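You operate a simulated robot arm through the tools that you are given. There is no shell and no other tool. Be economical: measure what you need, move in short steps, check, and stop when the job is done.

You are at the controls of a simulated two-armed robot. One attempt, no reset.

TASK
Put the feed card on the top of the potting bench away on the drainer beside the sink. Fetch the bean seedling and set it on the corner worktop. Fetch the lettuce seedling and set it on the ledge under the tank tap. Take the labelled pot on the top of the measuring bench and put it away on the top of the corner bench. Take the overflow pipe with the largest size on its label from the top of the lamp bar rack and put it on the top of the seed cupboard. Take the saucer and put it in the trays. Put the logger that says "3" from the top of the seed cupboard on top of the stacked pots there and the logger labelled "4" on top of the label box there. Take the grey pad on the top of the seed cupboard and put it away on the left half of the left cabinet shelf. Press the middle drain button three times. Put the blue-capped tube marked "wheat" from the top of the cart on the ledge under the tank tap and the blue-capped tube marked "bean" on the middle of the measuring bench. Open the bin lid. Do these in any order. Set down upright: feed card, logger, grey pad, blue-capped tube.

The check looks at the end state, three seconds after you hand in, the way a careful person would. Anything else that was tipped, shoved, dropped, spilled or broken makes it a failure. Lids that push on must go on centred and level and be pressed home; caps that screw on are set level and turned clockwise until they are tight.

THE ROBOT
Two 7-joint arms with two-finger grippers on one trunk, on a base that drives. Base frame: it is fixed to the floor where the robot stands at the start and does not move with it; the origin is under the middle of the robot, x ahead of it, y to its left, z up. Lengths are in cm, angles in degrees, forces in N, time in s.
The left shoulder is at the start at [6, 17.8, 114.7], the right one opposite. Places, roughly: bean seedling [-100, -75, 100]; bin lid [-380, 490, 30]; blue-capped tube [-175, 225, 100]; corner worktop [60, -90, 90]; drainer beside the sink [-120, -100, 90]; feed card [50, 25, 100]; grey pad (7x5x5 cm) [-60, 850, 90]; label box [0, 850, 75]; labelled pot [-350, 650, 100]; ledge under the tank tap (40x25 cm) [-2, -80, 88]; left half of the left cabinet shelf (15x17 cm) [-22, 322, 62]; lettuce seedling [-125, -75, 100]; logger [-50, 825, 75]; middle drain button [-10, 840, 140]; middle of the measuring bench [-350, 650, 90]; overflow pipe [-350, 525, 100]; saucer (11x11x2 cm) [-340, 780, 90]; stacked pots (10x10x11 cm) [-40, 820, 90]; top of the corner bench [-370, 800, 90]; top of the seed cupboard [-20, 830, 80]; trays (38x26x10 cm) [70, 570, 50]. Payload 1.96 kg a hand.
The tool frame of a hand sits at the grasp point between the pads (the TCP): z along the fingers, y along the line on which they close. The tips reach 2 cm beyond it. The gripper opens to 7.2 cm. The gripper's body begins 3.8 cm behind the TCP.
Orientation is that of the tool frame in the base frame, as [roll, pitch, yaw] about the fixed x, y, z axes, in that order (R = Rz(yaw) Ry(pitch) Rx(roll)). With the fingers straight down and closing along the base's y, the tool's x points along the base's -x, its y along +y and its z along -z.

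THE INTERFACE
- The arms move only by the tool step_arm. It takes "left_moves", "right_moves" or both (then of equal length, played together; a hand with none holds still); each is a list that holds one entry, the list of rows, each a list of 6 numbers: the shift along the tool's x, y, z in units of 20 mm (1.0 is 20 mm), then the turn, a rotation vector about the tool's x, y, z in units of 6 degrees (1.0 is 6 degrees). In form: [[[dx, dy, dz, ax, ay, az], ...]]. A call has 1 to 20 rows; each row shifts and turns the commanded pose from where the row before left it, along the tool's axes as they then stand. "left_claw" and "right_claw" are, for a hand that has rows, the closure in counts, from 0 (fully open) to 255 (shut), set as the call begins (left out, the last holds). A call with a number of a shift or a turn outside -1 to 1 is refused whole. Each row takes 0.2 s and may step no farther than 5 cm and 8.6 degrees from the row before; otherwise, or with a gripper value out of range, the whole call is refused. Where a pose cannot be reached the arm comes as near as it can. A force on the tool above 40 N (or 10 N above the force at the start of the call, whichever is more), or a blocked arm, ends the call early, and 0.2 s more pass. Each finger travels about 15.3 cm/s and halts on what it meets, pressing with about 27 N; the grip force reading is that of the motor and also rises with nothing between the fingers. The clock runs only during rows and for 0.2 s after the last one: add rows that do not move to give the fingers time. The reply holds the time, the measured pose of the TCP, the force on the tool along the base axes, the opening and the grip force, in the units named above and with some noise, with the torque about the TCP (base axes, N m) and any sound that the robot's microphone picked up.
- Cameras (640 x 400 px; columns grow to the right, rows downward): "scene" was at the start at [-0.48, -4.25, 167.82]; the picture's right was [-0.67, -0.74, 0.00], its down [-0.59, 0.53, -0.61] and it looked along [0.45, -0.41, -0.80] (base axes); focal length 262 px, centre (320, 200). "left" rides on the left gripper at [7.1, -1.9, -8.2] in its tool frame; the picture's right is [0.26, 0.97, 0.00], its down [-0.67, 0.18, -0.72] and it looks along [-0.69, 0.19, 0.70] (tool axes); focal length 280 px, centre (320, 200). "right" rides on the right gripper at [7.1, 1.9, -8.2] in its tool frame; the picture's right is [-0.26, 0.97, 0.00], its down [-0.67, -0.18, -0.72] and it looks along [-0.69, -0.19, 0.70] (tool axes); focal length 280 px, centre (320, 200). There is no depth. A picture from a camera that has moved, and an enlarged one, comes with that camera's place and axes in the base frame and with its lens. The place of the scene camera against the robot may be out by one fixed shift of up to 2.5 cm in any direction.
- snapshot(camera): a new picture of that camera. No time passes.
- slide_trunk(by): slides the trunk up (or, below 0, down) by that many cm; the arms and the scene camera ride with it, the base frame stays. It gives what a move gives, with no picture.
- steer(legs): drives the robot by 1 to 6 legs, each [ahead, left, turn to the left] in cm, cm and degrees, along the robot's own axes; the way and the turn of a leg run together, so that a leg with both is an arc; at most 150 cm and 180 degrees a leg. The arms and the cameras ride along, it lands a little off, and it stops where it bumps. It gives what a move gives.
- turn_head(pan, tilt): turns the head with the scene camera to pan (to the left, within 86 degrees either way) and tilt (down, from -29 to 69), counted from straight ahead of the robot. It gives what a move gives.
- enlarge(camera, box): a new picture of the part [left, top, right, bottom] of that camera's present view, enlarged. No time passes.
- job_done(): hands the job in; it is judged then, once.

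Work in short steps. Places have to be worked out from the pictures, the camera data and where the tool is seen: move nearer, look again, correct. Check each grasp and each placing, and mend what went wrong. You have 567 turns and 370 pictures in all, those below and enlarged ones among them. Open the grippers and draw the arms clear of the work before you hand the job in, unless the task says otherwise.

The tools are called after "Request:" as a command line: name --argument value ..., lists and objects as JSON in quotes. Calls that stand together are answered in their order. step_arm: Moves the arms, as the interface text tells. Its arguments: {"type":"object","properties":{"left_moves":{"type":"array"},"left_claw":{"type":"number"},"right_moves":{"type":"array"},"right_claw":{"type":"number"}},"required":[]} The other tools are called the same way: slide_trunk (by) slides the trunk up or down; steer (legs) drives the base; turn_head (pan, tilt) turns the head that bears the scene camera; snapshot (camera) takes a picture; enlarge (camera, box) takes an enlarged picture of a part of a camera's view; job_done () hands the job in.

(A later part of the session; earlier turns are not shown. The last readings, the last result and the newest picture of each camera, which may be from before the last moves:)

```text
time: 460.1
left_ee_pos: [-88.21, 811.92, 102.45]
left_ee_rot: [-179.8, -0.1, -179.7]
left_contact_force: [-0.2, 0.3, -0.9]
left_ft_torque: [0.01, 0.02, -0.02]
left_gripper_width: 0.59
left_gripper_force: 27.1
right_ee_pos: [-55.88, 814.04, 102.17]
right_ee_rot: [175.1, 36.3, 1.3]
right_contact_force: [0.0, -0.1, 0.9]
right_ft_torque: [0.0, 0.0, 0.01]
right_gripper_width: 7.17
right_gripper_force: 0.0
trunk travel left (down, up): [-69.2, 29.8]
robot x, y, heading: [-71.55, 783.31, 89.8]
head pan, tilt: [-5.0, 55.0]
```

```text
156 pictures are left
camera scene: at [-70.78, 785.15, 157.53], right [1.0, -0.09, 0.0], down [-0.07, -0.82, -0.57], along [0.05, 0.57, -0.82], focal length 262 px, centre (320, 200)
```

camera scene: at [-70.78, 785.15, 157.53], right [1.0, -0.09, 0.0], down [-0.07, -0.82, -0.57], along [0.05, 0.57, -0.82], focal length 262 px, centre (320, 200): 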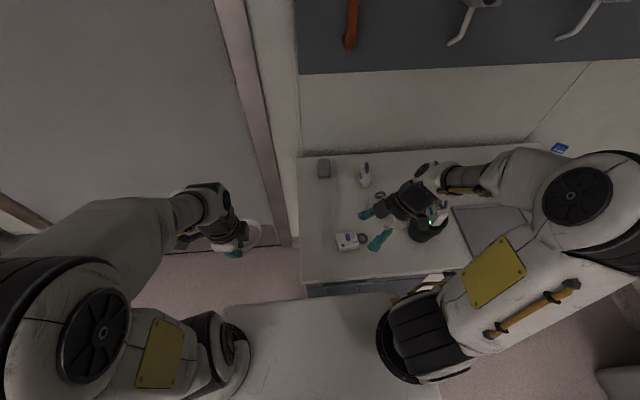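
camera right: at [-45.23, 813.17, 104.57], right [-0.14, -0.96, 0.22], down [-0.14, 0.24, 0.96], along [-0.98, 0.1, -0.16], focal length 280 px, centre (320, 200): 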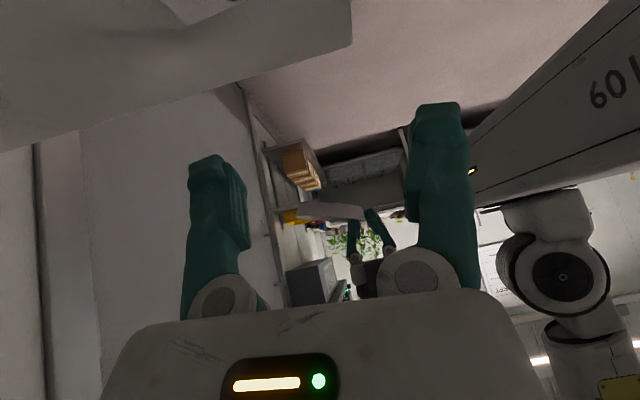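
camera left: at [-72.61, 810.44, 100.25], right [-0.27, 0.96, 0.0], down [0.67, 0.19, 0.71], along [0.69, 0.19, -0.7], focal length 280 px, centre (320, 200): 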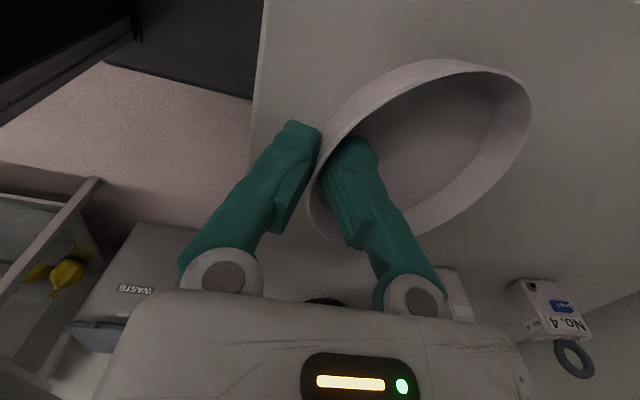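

Leaning far right would bring the wrist close to logger 3, so I use only ~24° right lean at the grip and the larger left lean at the end. I move over No. 2.

Request:
step_arm --right_moves '[[[0, 0, 0, 0, 1, 0], [0, 0, 0, 0, 1, 0], [0.15, -0.6, 0.8, 0, 0, 0], [0.15, -0.6, 0.8, 0, 0, 0], [0.15, -0.6, 0.8, 0, 0, 0], [0.15, -0.6, 0.8, 0, 0, 0], [0.1, -0.3, 0.8, 0, 0, 0]]]'

Request:
snapshot --camera "right"

Request:
enlarge --camera "scene" --box '[300, 150, 460, 280]'

```text
time: 461.7
left_ee_pos: [-88.34, 811.85, 102.37]
left_ee_rot: [-179.7, 0.0, -179.6]
left_contact_force: [-0.3, -0.5, -0.3]
left_ft_torque: [-0.01, 0.01, 0.0]
left_gripper_width: 0.62
left_gripper_force: 26.7
right_ee_pos: [-57.83, 815.42, 97.96]
right_ee_rot: [175.7, 24.3, 2.3]
right_contact_force: [-0.7, -0.2, 0.3]
right_ft_torque: [-0.01, -0.01, -0.01]
right_gripper_width: 7.17
right_gripper_force: 0.1
right hand out of reach, approached as far as the arm can: row 5, 6, 7
trunk travel left (down, up): [-69.2, 29.8]
robot x, y, heading: [-71.19, 783.45, 90.1]
head pan, tilt: [-5.0, 55.0]
```

```text
155 pictures are left
camera right: at [-47.97, 814.66, 102.52], right [-0.17, -0.97, 0.18], down [-0.34, 0.22, 0.91], along [-0.93, 0.09, -0.36], focal length 280 px, centre (320, 200)
```

right: 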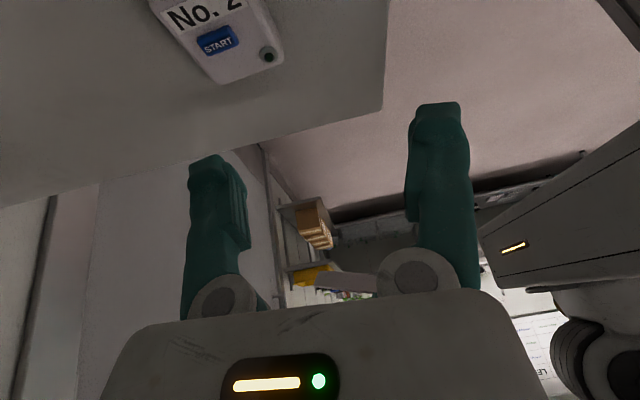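

```text
3.08 times, centred on (380, 215) of scene
camera zoom: at [-70.89, 785.11, 157.53], right [1.0, -0.09, 0.0], down [-0.07, -0.82, -0.57], along [0.05, 0.57, -0.82], focal length 807 px, centre (135, 154)
```

zoom: 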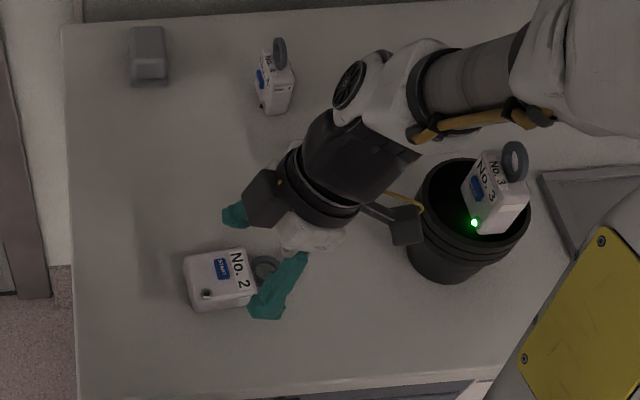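

The arm is at its limits here. Better: approach No. 2 from the cupboard's left side, where standing it up is a forward pitch. I withdraw the right hand and restore its usual pose.

Request:
step_arm --right_moves '[[[-0.15, 0.6, -0.8, 0, 0, 0], [-0.15, 0.6, -0.8, 0, 0, 0], [-0.15, 0.6, -0.5, 0, 0, 0], [0, 0, 0, 0, 1, 0], [0, 0, 0, 0, 1, 0], [0, 0, 0, 0, 1, 0], [0, 0, 0, 0, 1, 0], [0, 0.8, 0, 0, 0, 1], [0, 0.8, 0, 0, 0, 1], [0, 0.5, 0, 0, 0, 1], [0, 0, 0, 0, 0, 1], [0, 0, 0, 0, 0, 1], [0, 0, 0, 0, 0, 1], [0, 0, 0, 0, 0, 1], [0, 0, 0, 0, 0, 1], [0, 0, 0, 0, 0, 1], [0, 0, 0, 0, 0, 1], [0, 0, 0, 0, 0, 1], [0, 0, 0, 0, 0, 1], [0, 0, 0, 0, 0, 1]]]'

Request:
step_arm --right_moves '[[[0, 0, 0, 0, 0, 1], [0, 0, 0, 0, 0, 1], [0, 0, 0, 0, 0, 0.5]]]'

Request:
snapshot --camera "scene"

```text
time: 465.9
left_ee_pos: [-88.14, 811.78, 102.36]
left_ee_rot: [-179.8, -0.1, -179.6]
left_contact_force: [-0.8, -0.7, 0.8]
left_ft_torque: [-0.01, 0.0, -0.03]
left_gripper_width: 0.6
left_gripper_force: 27.5
right_ee_pos: [-56.91, 810.16, 103.37]
right_ee_rot: [178.8, -3.9, -74.0]
right_contact_force: [-0.3, -0.2, -0.3]
right_ft_torque: [0.01, 0.01, 0.01]
right_gripper_width: 7.21
right_gripper_force: 0.1
right hand out of reach, approached as far as the arm can: row 9, 10
trunk travel left (down, up): [-69.2, 29.8]
robot x, y, heading: [-71.6, 782.97, 90.2]
head pan, tilt: [-5.0, 55.0]
```

```text
time: 466.7
left_ee_pos: [-88.32, 811.7, 102.35]
left_ee_rot: [-179.8, -0.1, -179.6]
left_contact_force: [-0.3, 0.8, -0.5]
left_ft_torque: [-0.02, -0.02, -0.01]
left_gripper_width: 0.59
left_gripper_force: 26.9
right_ee_pos: [-57.04, 810.15, 103.36]
right_ee_rot: [179.8, -4.1, -88.8]
right_contact_force: [-0.7, -0.9, 0.1]
right_ft_torque: [-0.02, 0.02, -0.01]
right_gripper_width: 7.21
right_gripper_force: 0.1
trunk travel left (down, up): [-69.2, 29.8]
robot x, y, heading: [-71.24, 783.36, 90.1]
head pan, tilt: [-5.0, 55.0]
```

```text
153 pictures are left
camera scene: at [-70.87, 785.12, 157.53], right [1.0, -0.09, 0.0], down [-0.07, -0.82, -0.57], along [0.05, 0.57, -0.82], focal length 262 px, centre (320, 200)
```

scene: 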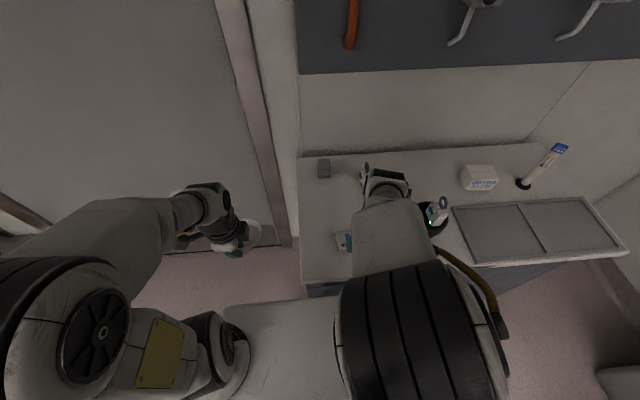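

I'll first deliver the saucer to free the left hand. I back off, turn and drive toward the trays.

Request:
steer --legs '[[-60, 0, 0], [0, 0, -90], [0, -140, 0], [30, 0, 0]]'

Request:
turn_head --pan 0 --tilt 40

Request:
snapshot --camera "scene"

```text
time: 482.1
left_ee_pos: [-12.83, 601.26, 102.43]
left_ee_rot: [-179.8, 0.0, 91.2]
left_contact_force: [0.6, -0.5, -0.7]
left_ft_torque: [0.02, 0.01, 0.0]
left_gripper_width: 0.59
left_gripper_force: 26.9
right_ee_pos: [-14.39, 569.96, 103.21]
right_ee_rot: [179.8, -4.2, -177.9]
right_contact_force: [0.1, -0.7, -0.2]
right_ft_torque: [0.02, 0.01, -0.01]
right_gripper_width: 7.19
right_gripper_force: 0.1
trunk travel left (down, up): [-69.2, 29.8]
robot x, y, heading: [-41.58, 584.12, 0.8]
head pan, tilt: [-5.0, 55.0]
```

```text
time: 482.9
left_ee_pos: [-12.88, 601.35, 102.31]
left_ee_rot: [-179.8, -0.1, 91.2]
left_contact_force: [0.6, -0.3, 0.8]
left_ft_torque: [0.01, 0.02, -0.01]
left_gripper_width: 0.6
left_gripper_force: 27.3
right_ee_pos: [-14.38, 569.98, 103.26]
right_ee_rot: [179.7, -4.1, -178.0]
right_contact_force: [0.4, 0.6, 0.9]
right_ft_torque: [0.01, -0.01, 0.02]
right_gripper_width: 7.21
right_gripper_force: 0.2
trunk travel left (down, up): [-69.2, 29.8]
robot x, y, heading: [-41.48, 584.06, 0.7]
head pan, tilt: [0.0, 40.0]
```

```text
152 pictures are left
camera scene: at [-38.97, 584.95, 159.59], right [0.01, -1.0, 0.0], down [-0.64, -0.01, -0.77], along [0.77, 0.01, -0.64], focal length 262 px, centre (320, 200)
```

scene: 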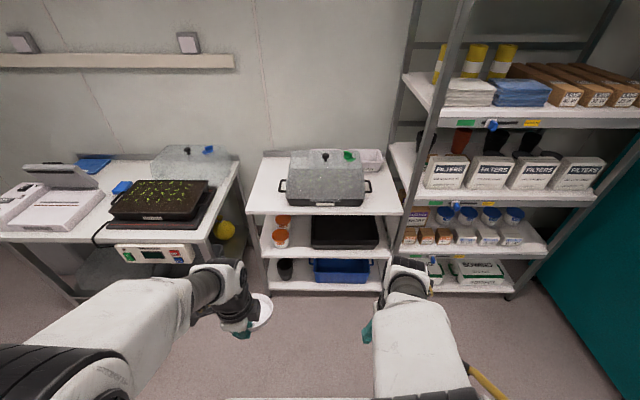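

Request:
enlarge --camera "scene" --box '[240, 140, 420, 300]'

```text
2.50 times, centred on (330, 220) of scene
camera zoom: at [-38.97, 584.95, 159.59], right [0.01, -1.0, 0.0], down [-0.64, -0.01, -0.77], along [0.77, 0.01, -0.64], focal length 656 px, centre (295, 150)
```

zoom: 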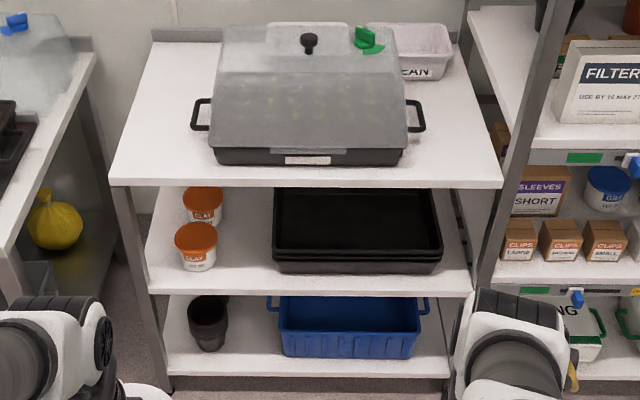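

The trays are the black nested ones on the middle shelf; the saucer must go in from the front under the top shelf. I extend the left hand and pitch it forward 50°, then lower the trunk.

Request:
step_arm --left_moves '[[[0, 1, 0, 0, 0, 0], [0, 1, 0, 0, 0, 0], [0, 1, 0, 0, 0, 0], [0, 1, 0, 0, 0, 0], [0, 1, 0, 0, 0, 0], [0, 1, 0, 0, 0, 0], [0, 1, 0, 0, 0, 0], [0, 1, 0, 0, 0, 0], [0, 0, 0, -1, 0, 0], [0, 0, 0, -1, 0, 0], [0, 0, 0, -1, 0, 0], [0, 0, 0, -1, 0, 0], [0, 0, 0, -1, 0, 0], [0, 0, 0, -1, 0, 0], [0, 0, 0, -1, 0, 0], [0, 0, 0, -1, 0, 0]]]'

Request:
snapshot --camera "scene"

```text
time: 486.3
left_ee_pos: [3.09, 601.67, 102.35]
left_ee_rot: [132.1, -0.1, 91.2]
left_contact_force: [0.5, -0.3, -0.6]
left_ft_torque: [-0.01, 0.02, 0.0]
left_gripper_width: 0.6
left_gripper_force: 26.7
right_ee_pos: [-14.28, 570.06, 103.35]
right_ee_rot: [179.8, -4.1, -178.1]
right_contact_force: [-0.3, 0.1, -0.3]
right_ft_torque: [0.03, -0.01, 0.01]
right_gripper_width: 7.21
right_gripper_force: 0.1
trunk travel left (down, up): [-69.2, 29.8]
robot x, y, heading: [-41.45, 584.16, 0.7]
head pan, tilt: [0.0, 40.0]
```

```text
150 pictures are left
camera scene: at [-38.94, 584.95, 159.6], right [0.01, -1.0, 0.0], down [-0.64, -0.01, -0.77], along [0.77, 0.01, -0.64], focal length 262 px, centre (320, 200)
```

scene: 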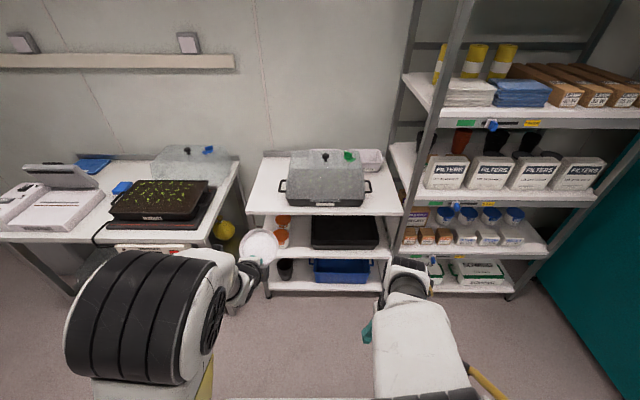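

Pitch done. I lower the trunk 43 cm and drive so the saucer comes in front of the trays.

Request:
slide_trunk --by -43

Request:
steer --legs '[[0, -29.5, -0.7], [32, 0, 0]]'

Request:
turn_head --pan 5 --tilt 40

Request:
snapshot --camera "scene"

Request:
snapshot --camera "left"

```text
refused: -43 is not a number from -40 to 40
```

```text
time: 490.1
left_ee_pos: [35.59, 571.53, 102.29]
left_ee_rot: [132.2, -0.1, 90.4]
left_contact_force: [0.2, -0.4, -0.4]
left_ft_torque: [0.01, 0.04, 0.0]
left_gripper_width: 0.61
left_gripper_force: 26.8
right_ee_pos: [17.79, 540.15, 103.29]
right_ee_rot: [179.8, -4.1, -178.7]
right_contact_force: [-0.1, -0.4, 0.7]
right_ft_torque: [0.0, 0.01, -0.01]
right_gripper_width: 7.21
right_gripper_force: 0.0
trunk travel left (down, up): [-69.2, 29.8]
robot x, y, heading: [-8.84, 554.55, 0.2]
head pan, tilt: [0.0, 40.0]
```

```text
time: 490.7
left_ee_pos: [35.58, 571.57, 102.34]
left_ee_rot: [132.2, -0.1, 90.4]
left_contact_force: [-0.2, 0.0, -1.2]
left_ft_torque: [-0.01, 0.03, -0.04]
left_gripper_width: 0.61
left_gripper_force: 27.2
right_ee_pos: [17.81, 540.18, 103.41]
right_ee_rot: [179.9, -4.1, -178.7]
right_contact_force: [-0.7, -0.2, 0.0]
right_ft_torque: [-0.04, -0.01, -0.02]
right_gripper_width: 7.19
right_gripper_force: 0.0
trunk travel left (down, up): [-69.2, 29.8]
robot x, y, heading: [-8.87, 554.47, -0.1]
head pan, tilt: [5.0, 40.0]
```

```text
149 pictures are left
camera scene: at [-6.62, 556.13, 159.6], right [0.09, -1.0, 0.0], down [-0.64, -0.06, -0.77], along [0.76, 0.07, -0.64], focal length 262 px, centre (320, 200)
```

scene: 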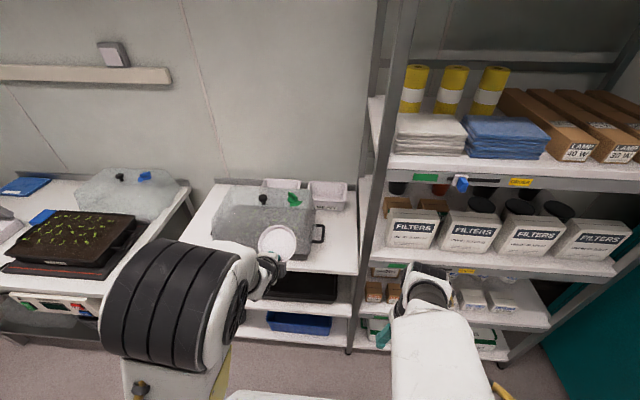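

```text
148 pictures are left
camera left: at [28.2, 578.53, 106.28], right [0.65, 0.27, 0.71], down [-0.4, -0.68, 0.62], along [0.65, -0.68, -0.33], focal length 280 px, centre (320, 200)
```

left: 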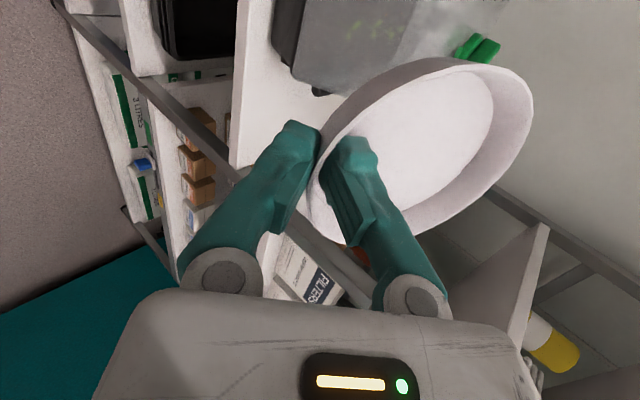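

The trunk command was refused (limit 40). I back off 8 cm, lower 40 + 4, and look again.

Request:
steer --legs '[[-8, 0, 0]]'

Request:
slide_trunk --by -40

Request:
slide_trunk --by -3.5

Request:
snapshot --camera "scene"

Request:
snapshot --camera "left"

```text
time: 491.8
left_ee_pos: [27.43, 571.59, 102.33]
left_ee_rot: [132.3, 0.0, 90.4]
left_contact_force: [-0.2, -0.5, 0.0]
left_ft_torque: [-0.02, 0.01, 0.02]
left_gripper_width: 0.62
left_gripper_force: 26.7
right_ee_pos: [9.82, 540.16, 103.35]
right_ee_rot: [179.8, -4.0, -178.7]
right_contact_force: [-0.5, 0.1, 0.3]
right_ft_torque: [0.0, -0.01, 0.03]
right_gripper_width: 7.2
right_gripper_force: 0.0
trunk travel left (down, up): [-69.2, 29.8]
robot x, y, heading: [-17.22, 554.67, 0.1]
head pan, tilt: [5.0, 40.0]
```

```text
time: 495.6
left_ee_pos: [27.51, 571.48, 62.28]
left_ee_rot: [132.1, 0.0, 90.5]
left_contact_force: [-1.2, -0.2, 0.5]
left_ft_torque: [0.0, 0.02, -0.02]
left_gripper_width: 0.62
left_gripper_force: 27.4
right_ee_pos: [9.78, 540.08, 63.4]
right_ee_rot: [179.8, -4.1, -178.7]
right_contact_force: [0.2, 0.3, -0.4]
right_ft_torque: [0.01, 0.0, -0.03]
right_gripper_width: 7.18
right_gripper_force: 0.0
trunk travel left (down, up): [-29.2, 69.8]
robot x, y, heading: [-17.6, 554.69, -0.2]
head pan, tilt: [5.0, 40.0]
```

```text
time: 496.4
left_ee_pos: [27.41, 571.54, 58.86]
left_ee_rot: [132.1, -0.1, 90.5]
left_contact_force: [-0.5, -0.5, 0.1]
left_ft_torque: [0.02, 0.01, 0.01]
left_gripper_width: 0.62
left_gripper_force: 26.5
right_ee_pos: [9.84, 540.16, 59.74]
right_ee_rot: [179.8, -4.1, -178.7]
right_contact_force: [-0.2, 0.2, 0.7]
right_ft_torque: [0.02, 0.01, -0.03]
right_gripper_width: 7.2
right_gripper_force: 0.0
trunk travel left (down, up): [-25.7, 73.3]
robot x, y, heading: [-17.07, 554.54, -0.2]
head pan, tilt: [5.0, 40.0]
```

```text
147 pictures are left
camera scene: at [-14.69, 556.14, 116.1], right [0.09, -1.0, 0.0], down [-0.64, -0.06, -0.77], along [0.76, 0.07, -0.64], focal length 262 px, centre (320, 200)
```

scene: 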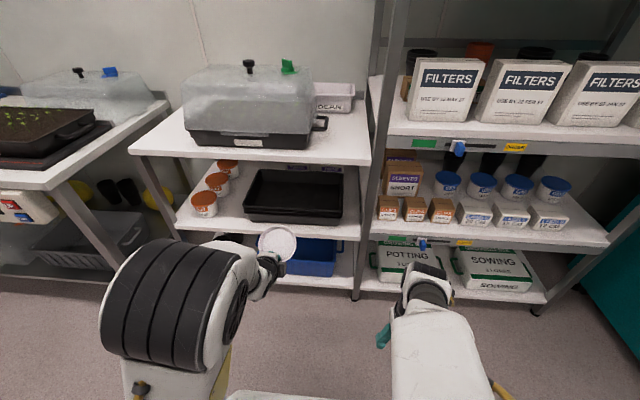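

```text
146 pictures are left
camera left: at [20.16, 578.53, 62.79], right [0.65, 0.27, 0.72], down [-0.4, -0.68, 0.62], along [0.65, -0.68, -0.33], focal length 280 px, centre (320, 200)
```

left: 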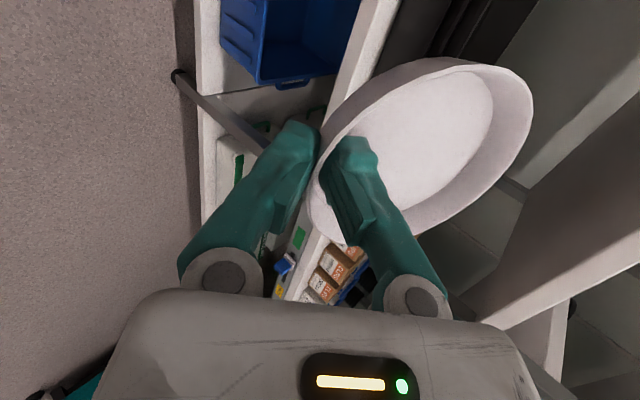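

Now the tray is well visible: x≈53–79, y≈554–590, rim z≈50. I drive in 21 cm at this height and check.

Request:
steer --legs '[[21, 0, 0]]'

Request:
snapshot --camera "scene"

Request:
snapshot --camera "left"

```text
time: 498.1
left_ee_pos: [48.74, 571.55, 58.74]
left_ee_rot: [132.1, -0.1, 90.5]
left_contact_force: [0.0, 0.3, -0.4]
left_ft_torque: [0.0, 0.03, 0.01]
left_gripper_width: 0.6
left_gripper_force: 26.5
right_ee_pos: [30.92, 540.16, 59.74]
right_ee_rot: [179.8, -4.1, -178.7]
right_contact_force: [-0.7, -0.5, -0.4]
right_ft_torque: [-0.01, 0.01, -0.01]
right_gripper_width: 7.19
right_gripper_force: 0.0
trunk travel left (down, up): [-25.7, 73.3]
robot x, y, heading: [4.09, 554.46, -0.2]
head pan, tilt: [5.0, 40.0]
```

```text
145 pictures are left
camera scene: at [6.51, 556.14, 116.1], right [0.09, -1.0, 0.0], down [-0.64, -0.06, -0.77], along [0.76, 0.07, -0.64], focal length 262 px, centre (320, 200)
```

scene: 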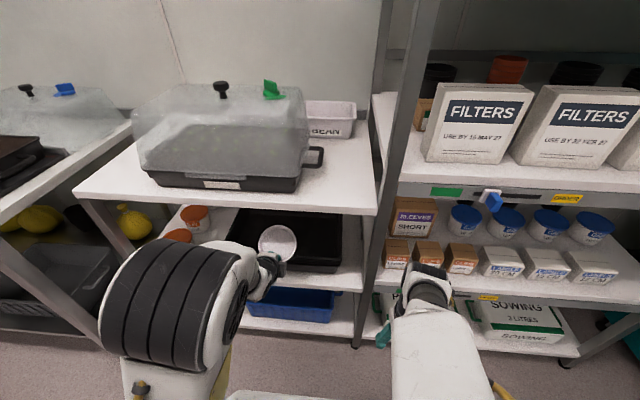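

```text
144 pictures are left
camera left: at [41.33, 578.54, 62.78], right [0.65, 0.27, 0.71], down [-0.4, -0.68, 0.62], along [0.65, -0.68, -0.33], focal length 280 px, centre (320, 200)
```

left: 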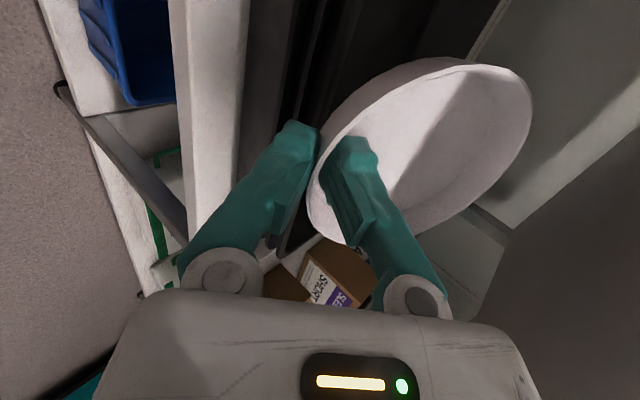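

Clear. I slide the saucer in 11 cm further, lowering 5 cm at the same time.

Request:
step_arm --left_moves '[[[0, 0.3, 0.96, 0, 0, 0], [0, 0.3, 0.96, 0, 0, 0], [0, 0.3, 0.96, 0, 0, 0], [0, 0.3, 0.96, 0, 0, 0], [0, 0.3, 0.96, 0, 0, 0], [0, 0.3, 0.96, 0, 0, 0]]]'

Request:
snapshot --camera "scene"

Request:
snapshot --camera "left"

```text
time: 499.1
left_ee_pos: [56.59, 571.59, 56.07]
left_ee_rot: [130.9, 0.2, 90.6]
left_contact_force: [1.0, -0.5, 25.2]
left_ft_torque: [0.07, -0.05, -0.01]
left_gripper_width: 0.62
left_gripper_force: 26.8
right_ee_pos: [30.72, 540.07, 59.9]
right_ee_rot: [179.8, -4.0, -178.7]
right_contact_force: [0.6, 0.2, -1.1]
right_ft_torque: [-0.02, 0.0, 0.0]
right_gripper_width: 7.22
right_gripper_force: 0.0
trunk travel left (down, up): [-25.7, 73.3]
robot x, y, heading: [3.7, 554.51, -0.2]
head pan, tilt: [5.0, 40.0]
stopped in row 5 (left hand): the force on the tool passed its limit at 48 N (the readings are from after the stop); the commanded pose is now the measured one
```

```text
143 pictures are left
camera scene: at [6.21, 556.06, 116.14], right [0.09, -1.0, 0.0], down [-0.64, -0.06, -0.77], along [0.76, 0.07, -0.64], focal length 262 px, centre (320, 200)
```

scene: 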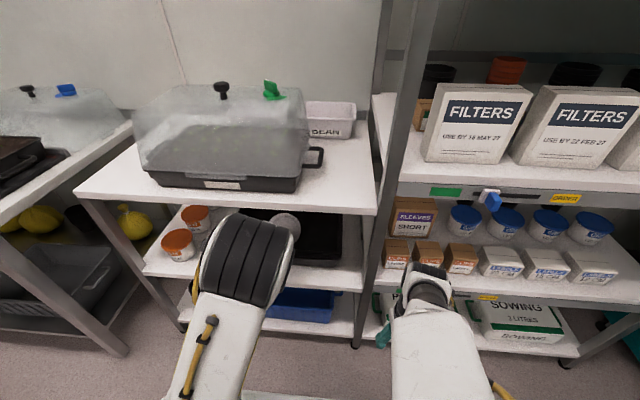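

```text
142 pictures are left
camera left: at [49.12, 578.58, 59.88], right [0.63, 0.27, 0.73], down [-0.41, -0.67, 0.61], along [0.66, -0.69, -0.31], focal length 280 px, centre (320, 200)
```

left: 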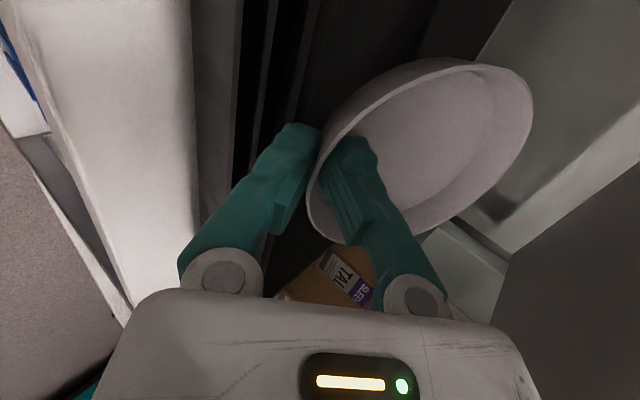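

The hand's underside touched the tray rim (z≈55). I raise 2 cm, pitch a further 12° so the hand is flatter, and then go in.

Request:
step_arm --left_moves '[[[0, 0.5, -0.45, 0, 0, 0], [0, 0.25, -0.22, 0, 0, 0], [0, 0, 0, -1, 0, 0], [0, 0, 0, -1, 0, 0]]]'

Request:
snapshot --camera "left"

```text
time: 500.1
left_ee_pos: [56.53, 571.68, 57.57]
left_ee_rot: [119.4, 0.2, 90.6]
left_contact_force: [-0.1, -0.4, 0.3]
left_ft_torque: [0.01, 0.01, 0.01]
left_gripper_width: 0.58
left_gripper_force: 26.9
right_ee_pos: [31.02, 540.12, 59.77]
right_ee_rot: [179.7, -4.1, -178.8]
right_contact_force: [-0.1, -0.3, 0.5]
right_ft_torque: [-0.02, -0.01, 0.0]
right_gripper_width: 7.16
right_gripper_force: 0.1
trunk travel left (down, up): [-25.7, 73.3]
robot x, y, heading: [3.9, 554.9, 0.0]
head pan, tilt: [5.0, 40.0]
```

```text
141 pictures are left
camera left: at [48.4, 578.64, 59.87], right [0.47, 0.27, 0.84], down [-0.53, -0.68, 0.51], along [0.71, -0.68, -0.18], focal length 280 px, centre (320, 200)
```

left: 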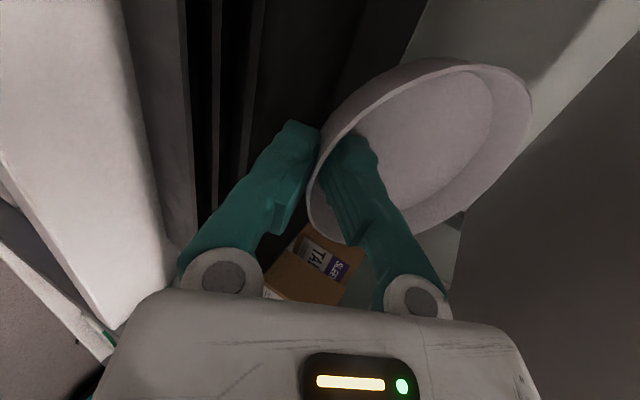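

Request:
step_arm --left_moves '[[[0, 0.37, 0.65, 0, 0, 0], [0, 0.37, 0.65, 0, 0, 0], [0, 0.37, 0.65, 0, 0, 0]]]'

Request:
snapshot --camera "left"

Request:
turn_head --pan -5 --tilt 25

Request:
snapshot --camera "scene"

```text
time: 500.9
left_ee_pos: [61.0, 571.66, 57.68]
left_ee_rot: [119.5, 0.2, 90.7]
left_contact_force: [0.0, 0.9, 0.3]
left_ft_torque: [-0.02, -0.01, -0.01]
left_gripper_width: 0.61
left_gripper_force: 26.9
right_ee_pos: [30.94, 540.18, 59.93]
right_ee_rot: [179.8, -4.1, -178.8]
right_contact_force: [-0.4, 0.2, 0.2]
right_ft_torque: [0.0, -0.01, 0.04]
right_gripper_width: 7.19
right_gripper_force: 0.2
trunk travel left (down, up): [-25.7, 73.3]
robot x, y, heading: [4.4, 554.75, -0.2]
head pan, tilt: [5.0, 40.0]
```

```text
140 pictures are left
camera left: at [52.94, 578.65, 59.9], right [0.47, 0.27, 0.84], down [-0.53, -0.68, 0.51], along [0.71, -0.68, -0.18], focal length 280 px, centre (320, 200)
```

left: 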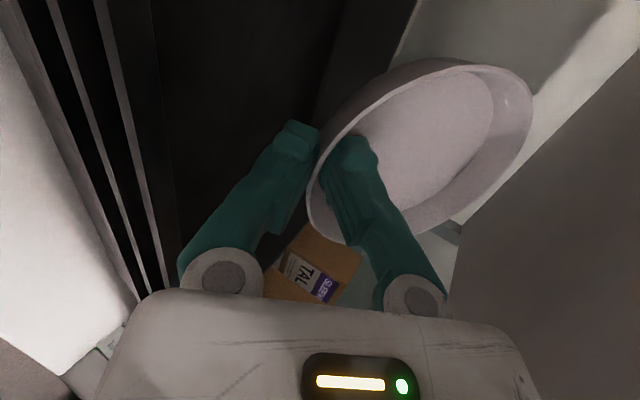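

```text
time: 501.7
left_ee_pos: [60.95, 571.61, 57.69]
left_ee_rot: [119.6, 0.2, 90.6]
left_contact_force: [-0.7, 0.1, -0.2]
left_ft_torque: [-0.01, 0.01, -0.02]
left_gripper_width: 0.58
left_gripper_force: 26.7
right_ee_pos: [30.89, 540.22, 59.68]
right_ee_rot: [179.8, -4.1, -178.6]
right_contact_force: [0.0, -0.5, 0.1]
right_ft_torque: [-0.02, -0.02, -0.03]
right_gripper_width: 7.22
right_gripper_force: 0.0
trunk travel left (down, up): [-25.7, 73.3]
robot x, y, heading: [4.11, 554.53, 0.0]
head pan, tilt: [-5.0, 25.0]
```

```text
139 pictures are left
camera scene: at [7.18, 554.6, 118.42], right [-0.09, -1.0, 0.0], down [-0.42, 0.04, -0.91], along [0.9, -0.08, -0.42], focal length 262 px, centre (320, 200)
```

scene: 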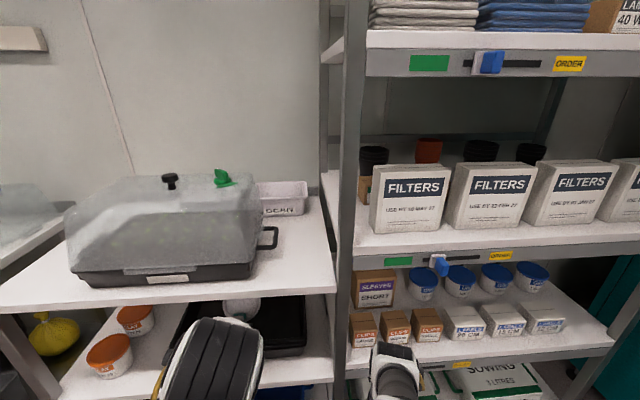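

The saucer is over the tray interior. I lower 3 cm and release with a partial opening.

Request:
step_arm --left_moves '[[[0, -0.43, 0.25, 0, 0, 0], [0, -0.43, 0.25, 0, 0, 0], [0, -0.35, 0.2, 0, 0, 0]]]'

Request:
step_arm --left_moves '[[[0, 0, 0, 0, 0, 0], [0, 0, 0, 0, 0, 0], [0, 0, 0, 0, 0, 0], [0, 0, 0, 0, 0, 0]]]' --left_claw 175

Request:
snapshot --camera "left"

```text
time: 502.5
left_ee_pos: [61.38, 571.72, 56.1]
left_ee_rot: [118.1, 0.5, 90.6]
left_contact_force: [2.3, 0.9, 23.8]
left_ft_torque: [0.05, -0.11, -0.01]
left_gripper_width: 0.58
left_gripper_force: 27.0
right_ee_pos: [30.72, 540.26, 59.91]
right_ee_rot: [179.8, -3.9, -178.7]
right_contact_force: [-0.4, -0.2, 0.3]
right_ft_torque: [0.02, -0.02, 0.01]
right_gripper_width: 7.2
right_gripper_force: 0.0
trunk travel left (down, up): [-25.7, 73.3]
robot x, y, heading: [3.76, 554.44, 0.0]
head pan, tilt: [-5.0, 25.0]
stopped in row 3 (left hand): the force on the tool passed its limit at 48 N (the readings are from after the stop); the commanded pose is now the measured one
```

```text
time: 503.1
left_ee_pos: [61.54, 571.68, 56.59]
left_ee_rot: [117.6, 0.6, 90.7]
left_contact_force: [-2.2, 0.3, 25.7]
left_ft_torque: [0.06, -0.03, 0.02]
left_gripper_width: 0.68
left_gripper_force: 0.1
right_ee_pos: [30.74, 540.17, 59.82]
right_ee_rot: [179.8, -4.0, -178.8]
right_contact_force: [-0.2, -0.8, 1.3]
right_ft_torque: [0.0, 0.0, -0.01]
right_gripper_width: 7.2
right_gripper_force: 0.0
trunk travel left (down, up): [-25.7, 73.3]
robot x, y, heading: [4.18, 554.48, 0.1]
head pan, tilt: [-5.0, 25.0]
stopped in row 3 (left hand): the force on the tool passed its limit at 41 N (the readings are from after the stop); the commanded pose is now the measured one
```

```text
138 pictures are left
camera left: at [53.37, 578.62, 58.31], right [0.44, 0.28, 0.85], down [-0.54, -0.67, 0.5], along [0.71, -0.69, -0.15], focal length 280 px, centre (320, 200)
```

left: 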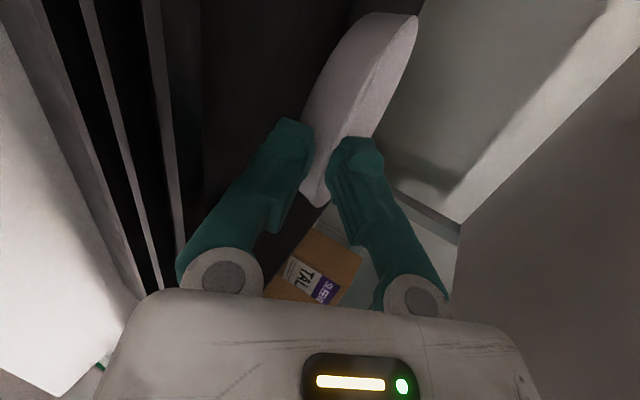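

The underside touched again and the opening was interrupted. I raise 1 cm and finish opening.

Request:
step_arm --left_moves '[[[0, 0.4, -0.22, 0, 0, 0], [0, 0.2, -0.11, 0, 0, 0], [0, 0, 0, 0, 0, 0]]]'

Request:
step_arm --left_moves '[[[0, 0, 0, 0, 0, 0], [0, 0, 0, 0, 0, 0], [0, 0, 0, 0, 0, 0]]]' --left_claw 150

Request:
snapshot --camera "left"

```text
time: 503.9
left_ee_pos: [61.43, 571.63, 57.21]
left_ee_rot: [118.5, 0.5, 90.6]
left_contact_force: [0.0, 0.7, 0.0]
left_ft_torque: [0.0, -0.01, -0.03]
left_gripper_width: 2.26
left_gripper_force: 0.0
right_ee_pos: [30.98, 540.27, 59.74]
right_ee_rot: [179.8, -4.2, -178.6]
right_contact_force: [0.1, 1.1, 0.3]
right_ft_torque: [-0.01, -0.02, 0.02]
right_gripper_width: 7.2
right_gripper_force: 0.1
trunk travel left (down, up): [-25.7, 73.3]
robot x, y, heading: [3.95, 554.32, -0.3]
head pan, tilt: [-5.0, 25.0]
```

```text
time: 504.7
left_ee_pos: [61.51, 571.58, 57.19]
left_ee_rot: [118.3, 0.5, 90.7]
left_contact_force: [1.0, 0.5, 5.5]
left_ft_torque: [0.05, 0.0, 0.0]
left_gripper_width: 2.62
left_gripper_force: 0.1
right_ee_pos: [30.91, 540.16, 59.66]
right_ee_rot: [179.7, -4.1, -178.7]
right_contact_force: [0.1, -0.8, 0.1]
right_ft_torque: [0.03, 0.02, 0.01]
right_gripper_width: 7.21
right_gripper_force: 0.0
trunk travel left (down, up): [-25.7, 73.3]
robot x, y, heading: [3.67, 554.54, -0.0]
head pan, tilt: [-5.0, 25.0]
```

```text
137 pictures are left
camera left: at [53.29, 578.66, 59.34], right [0.45, 0.27, 0.85], down [-0.54, -0.68, 0.51], along [0.71, -0.68, -0.16], focal length 280 px, centre (320, 200)
```

left: 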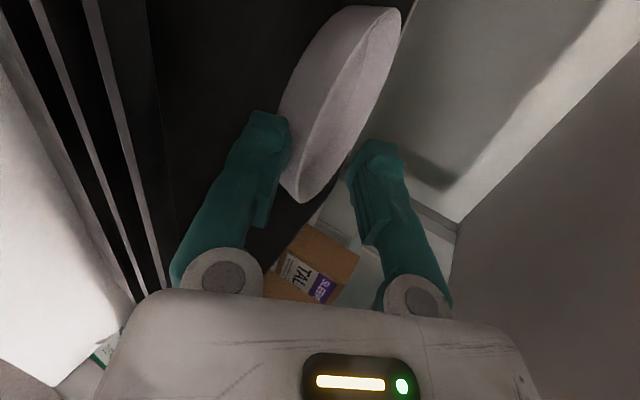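

The saucer has dropped into the tray. I back the hand out along its own axis.

Request:
step_arm --left_moves '[[[0, 0.2, -0.3, 0, 0, 0], [0, 0.1, -0.5, 0, 0, 0], [0, 0, -0.6, 0, 0, 0]]]'

Request:
snapshot --camera "left"

```text
time: 505.5
left_ee_pos: [59.25, 571.61, 59.18]
left_ee_rot: [118.2, 0.4, 90.6]
left_contact_force: [-0.5, -0.6, -0.1]
left_ft_torque: [-0.01, 0.01, -0.01]
left_gripper_width: 2.97
left_gripper_force: 0.1
right_ee_pos: [30.78, 540.17, 59.85]
right_ee_rot: [179.8, -4.1, -178.8]
right_contact_force: [-0.2, 0.2, 0.2]
right_ft_torque: [-0.01, 0.0, -0.02]
right_gripper_width: 7.21
right_gripper_force: 0.0
trunk travel left (down, up): [-25.7, 73.3]
robot x, y, heading: [3.89, 554.6, -0.1]
head pan, tilt: [-5.0, 25.0]
```

```text
136 pictures are left
camera left: at [51.11, 578.65, 61.17], right [0.45, 0.27, 0.85], down [-0.54, -0.68, 0.51], along [0.71, -0.68, -0.16], focal length 280 px, centre (320, 200)
```

left: 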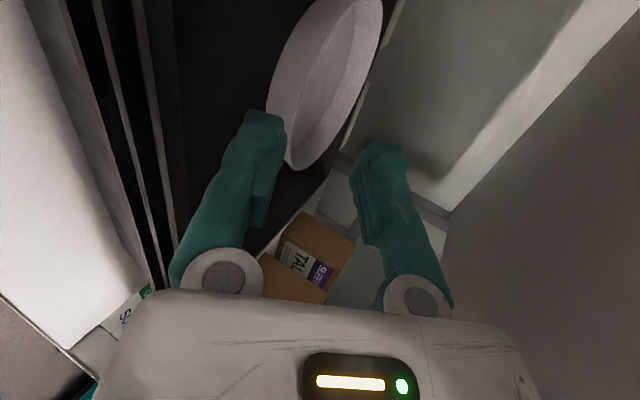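

Request:
step_arm --left_moves '[[[0, -0.47, -0.88, 0, 0, 0], [0, -0.47, -0.88, 0, 0, 0], [0, -0.47, -0.88, 0, 0, 0], [0, -0.47, -0.88, 0, 0, 0]]]'

Request:
steer --legs '[[-25, 0, 0]]'

Request:
turn_head --pan 12 --tilt 38

Request:
snapshot --camera "scene"

Request:
snapshot --camera "left"

```text
time: 506.5
left_ee_pos: [51.18, 571.64, 59.19]
left_ee_rot: [118.2, 0.5, 90.6]
left_contact_force: [0.2, 0.7, -0.6]
left_ft_torque: [0.02, 0.02, 0.01]
left_gripper_width: 2.97
left_gripper_force: 0.1
right_ee_pos: [30.96, 540.24, 59.84]
right_ee_rot: [179.8, -4.1, -178.7]
right_contact_force: [0.1, 0.2, -0.5]
right_ft_torque: [0.02, -0.01, -0.03]
right_gripper_width: 7.19
right_gripper_force: 0.1
trunk travel left (down, up): [-25.7, 73.3]
robot x, y, heading: [3.99, 555.13, 0.2]
head pan, tilt: [-5.0, 25.0]
```

```text
time: 508.3
left_ee_pos: [26.32, 571.62, 59.23]
left_ee_rot: [118.2, 0.6, 90.7]
left_contact_force: [-0.1, -0.5, -1.4]
left_ft_torque: [0.02, -0.02, 0.01]
left_gripper_width: 2.98
left_gripper_force: 0.0
right_ee_pos: [5.9, 540.24, 59.81]
right_ee_rot: [179.8, -4.1, -178.6]
right_contact_force: [0.2, 0.1, 0.4]
right_ft_torque: [-0.02, -0.01, 0.02]
right_gripper_width: 7.22
right_gripper_force: 0.0
trunk travel left (down, up): [-25.7, 73.3]
robot x, y, heading: [-20.85, 554.99, 0.0]
head pan, tilt: [-5.0, 25.0]
```

```text
time: 509.1
left_ee_pos: [26.38, 571.81, 59.21]
left_ee_rot: [118.1, 0.5, 90.7]
left_contact_force: [0.3, -0.2, -0.5]
left_ft_torque: [-0.01, -0.02, 0.01]
left_gripper_width: 2.96
left_gripper_force: 0.0
right_ee_pos: [6.04, 540.11, 59.86]
right_ee_rot: [179.7, -4.1, -178.7]
right_contact_force: [0.5, 0.3, 0.1]
right_ft_torque: [-0.05, -0.04, 0.0]
right_gripper_width: 7.22
right_gripper_force: 0.1
trunk travel left (down, up): [-25.7, 73.3]
robot x, y, heading: [-21.07, 554.59, 0.2]
head pan, tilt: [12.0, 38.0]
```

```text
135 pictures are left
camera scene: at [-18.5, 557.16, 116.4], right [0.21, -0.98, 0.0], down [-0.6, -0.13, -0.79], along [0.77, 0.17, -0.62], focal length 262 px, centre (320, 200)
```

scene: 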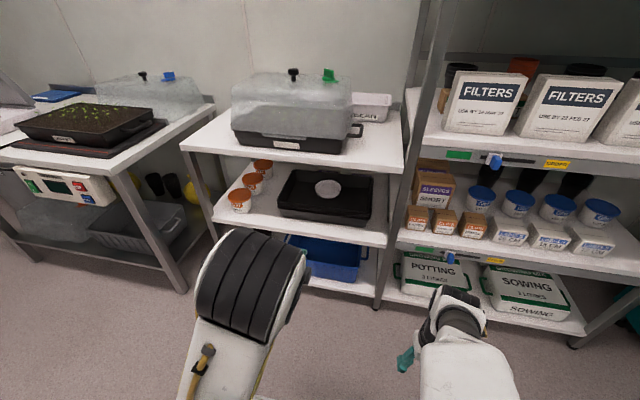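

```text
134 pictures are left
camera left: at [18.13, 578.65, 61.17], right [0.45, 0.28, 0.85], down [-0.54, -0.68, 0.51], along [0.71, -0.68, -0.16], focal length 280 px, centre (320, 200)
```

left: 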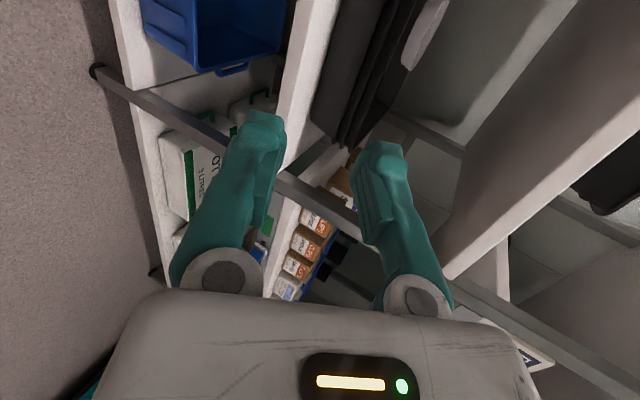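

Request:
enlarge --camera "scene" --box '[270, 155, 390, 235]'

```text
5.00 times, centred on (330, 195) of scene
camera zoom: at [-18.5, 557.16, 116.4], right [0.21, -0.98, 0.0], down [-0.6, -0.13, -0.79], along [0.77, 0.17, -0.62], focal length 1311 px, centre (270, 225)
```

zoom: 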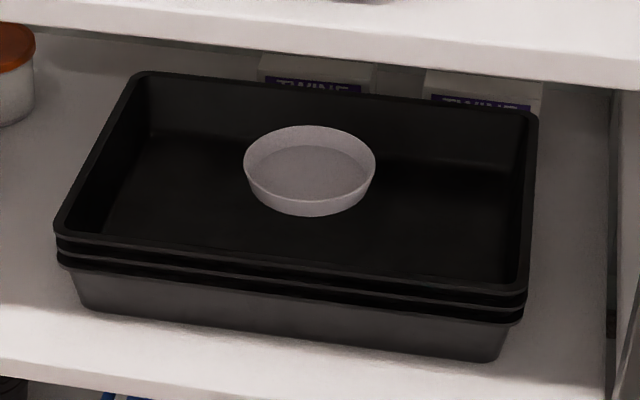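

The saucer lies flat in the tray. Now I restore the left hand to vertical, raise the trunk and drive to the left side of the seed cupboard, facing it along +x, to stand No. 2 up.

Request:
slide_trunk --by 40

Request:
step_arm --left_moves '[[[0, 0, 0, 1, 0, 0], [0, 0, 0, 1, 0, 0], [0, 0, 0, 1, 0, 0], [0, 0, 0, 1, 0, 0], [0, 0, 0, 1, 0, 0], [0, 0, 0, 1, 0, 0], [0, 0, 0, 1, 0, 0], [0, 0, 0, 1, 0, 0], [0, 0, 0, 1, 0, 0], [0, 0, 0, 1, 0, 0], [0, 0, 0, 0.3, 0, 0]]]' --left_claw 0

Request:
steer --legs '[[-97, 0, 0], [0, 150, 0], [0, 102, 0]]'

Request:
turn_head --pan 0 --tilt 45

Request:
snapshot --camera "scene"

```text
time: 513.0
left_ee_pos: [26.32, 571.73, 99.21]
left_ee_rot: [118.1, 0.5, 90.7]
left_contact_force: [-0.2, 0.4, 0.0]
left_ft_torque: [0.01, -0.01, 0.01]
left_gripper_width: 2.98
left_gripper_force: 0.1
right_ee_pos: [6.05, 540.24, 99.75]
right_ee_rot: [179.8, -4.2, -178.6]
right_contact_force: [-0.1, 0.4, 0.3]
right_ft_torque: [0.03, 0.03, 0.01]
right_gripper_width: 7.21
right_gripper_force: 0.0
trunk travel left (down, up): [-65.7, 33.3]
robot x, y, heading: [-20.9, 554.87, -0.2]
head pan, tilt: [12.0, 38.0]
```

```text
time: 515.4
left_ee_pos: [26.29, 571.69, 99.26]
left_ee_rot: [-180.0, 0.4, 90.7]
left_contact_force: [0.7, -0.6, -0.8]
left_ft_torque: [0.0, -0.02, 0.0]
left_gripper_width: 7.2
left_gripper_force: 0.0
right_ee_pos: [6.03, 540.2, 99.92]
right_ee_rot: [179.8, -4.1, -178.6]
right_contact_force: [0.6, 0.5, -0.5]
right_ft_torque: [0.02, 0.0, 0.0]
right_gripper_width: 7.2
right_gripper_force: 0.0
trunk travel left (down, up): [-65.7, 33.3]
robot x, y, heading: [-21.01, 554.71, -0.0]
head pan, tilt: [12.0, 38.0]
```

```text
time: 532.2
left_ee_pos: [-74.81, 820.7, 99.27]
left_ee_rot: [180.0, 0.4, 91.2]
left_contact_force: [0.6, 0.2, 0.5]
left_ft_torque: [0.0, -0.01, 0.0]
left_gripper_width: 7.2
left_gripper_force: 0.0
right_ee_pos: [-94.85, 789.04, 99.71]
right_ee_rot: [179.8, -4.0, -178.1]
right_contact_force: [-0.1, 0.4, -0.5]
right_ft_torque: [-0.01, -0.01, 0.01]
right_gripper_width: 7.18
right_gripper_force: 0.0
trunk travel left (down, up): [-65.7, 33.3]
robot x, y, heading: [-122.11, 803.2, 0.9]
head pan, tilt: [12.0, 38.0]
```

```text
time: 532.9
left_ee_pos: [-74.82, 820.81, 99.09]
left_ee_rot: [-180.0, 0.5, 91.2]
left_contact_force: [-0.1, -0.5, 0.0]
left_ft_torque: [-0.02, 0.02, -0.01]
left_gripper_width: 7.19
left_gripper_force: 0.1
right_ee_pos: [-94.83, 789.16, 99.82]
right_ee_rot: [179.8, -4.1, -178.1]
right_contact_force: [1.4, 0.3, -0.4]
right_ft_torque: [0.02, -0.02, -0.01]
right_gripper_width: 7.21
right_gripper_force: 0.0
trunk travel left (down, up): [-65.7, 33.3]
robot x, y, heading: [-122.16, 803.39, 0.8]
head pan, tilt: [0.0, 45.0]
```

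```text
132 pictures are left
camera scene: at [-119.81, 804.06, 155.38], right [0.01, -1.0, 0.0], down [-0.71, -0.01, -0.71], along [0.71, 0.01, -0.71], focal length 262 px, centre (320, 200)
```

scene: 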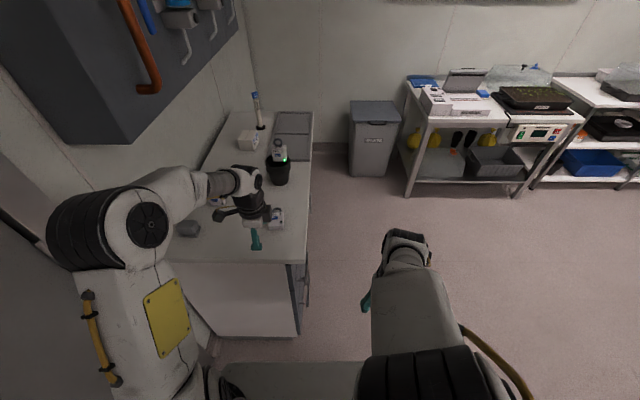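

Good access. I turn the left hand so it closes across No. 2's width and look.

Request:
step_arm --left_moves '[[[0, 0, -0.3, 0, 0, -1], [0, 0, -0.3, 0, 0, -1], [0, 0, 0, 0, 0, -1], [0, 0, 0, 0, 0, -1], [0, 0, 0, 0, 0, -1], [0, 0, 0, 0, 0, -1], [0, 0, 0, 0, 0, -1], [0, 0, 0, 0, 0, -1], [0, 0, 0, 0, 0, -1], [0, 0, 0, 0, 0, -1], [0, 0, 0, 0, 0, -1], [0, 0, 0, 0, 0, -1], [0, 0, 0, 0, 0, -1], [0, 0, 0, 0, 0, -1], [0, 0, 0, 0, 0, -1]]]'

Request:
snapshot --camera "left"

Request:
enlarge --camera "scene" --box '[160, 100, 320, 270]'

```text
time: 536.1
left_ee_pos: [-74.84, 820.65, 100.28]
left_ee_rot: [-179.5, 0.0, -178.7]
left_contact_force: [0.2, -0.1, 1.0]
left_ft_torque: [-0.02, 0.02, -0.02]
left_gripper_width: 7.21
left_gripper_force: 0.1
right_ee_pos: [-94.92, 789.19, 99.77]
right_ee_rot: [179.8, -4.1, -178.0]
right_contact_force: [0.3, 0.4, -0.3]
right_ft_torque: [0.0, -0.01, 0.02]
right_gripper_width: 7.19
right_gripper_force: 0.0
trunk travel left (down, up): [-65.7, 33.3]
robot x, y, heading: [-121.82, 803.48, 0.9]
head pan, tilt: [0.0, 45.0]
```

```text
131 pictures are left
camera left: at [-81.88, 818.71, 108.46], right [-0.28, 0.96, -0.01], down [0.67, 0.2, 0.71], along [0.69, 0.2, -0.7], focal length 280 px, centre (320, 200)
```

left: 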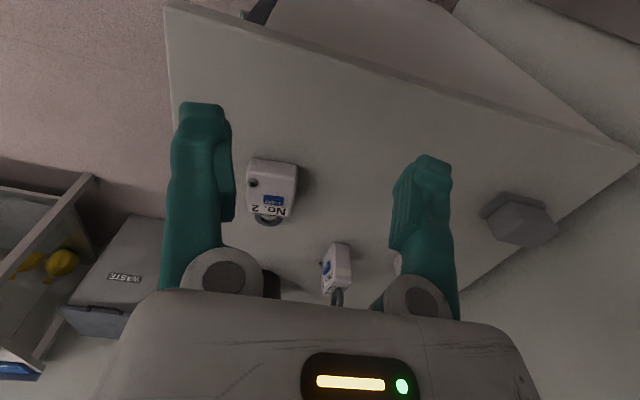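

```text
2.35 times, centred on (240, 185) of scene
camera zoom: at [-119.81, 804.05, 155.37], right [0.01, -1.0, 0.0], down [-0.71, -0.01, -0.71], along [0.71, 0.01, -0.71], focal length 617 px, centre (508, 235)
```

zoom: 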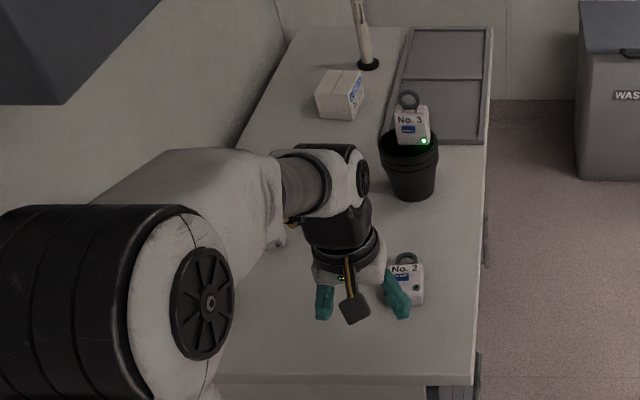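

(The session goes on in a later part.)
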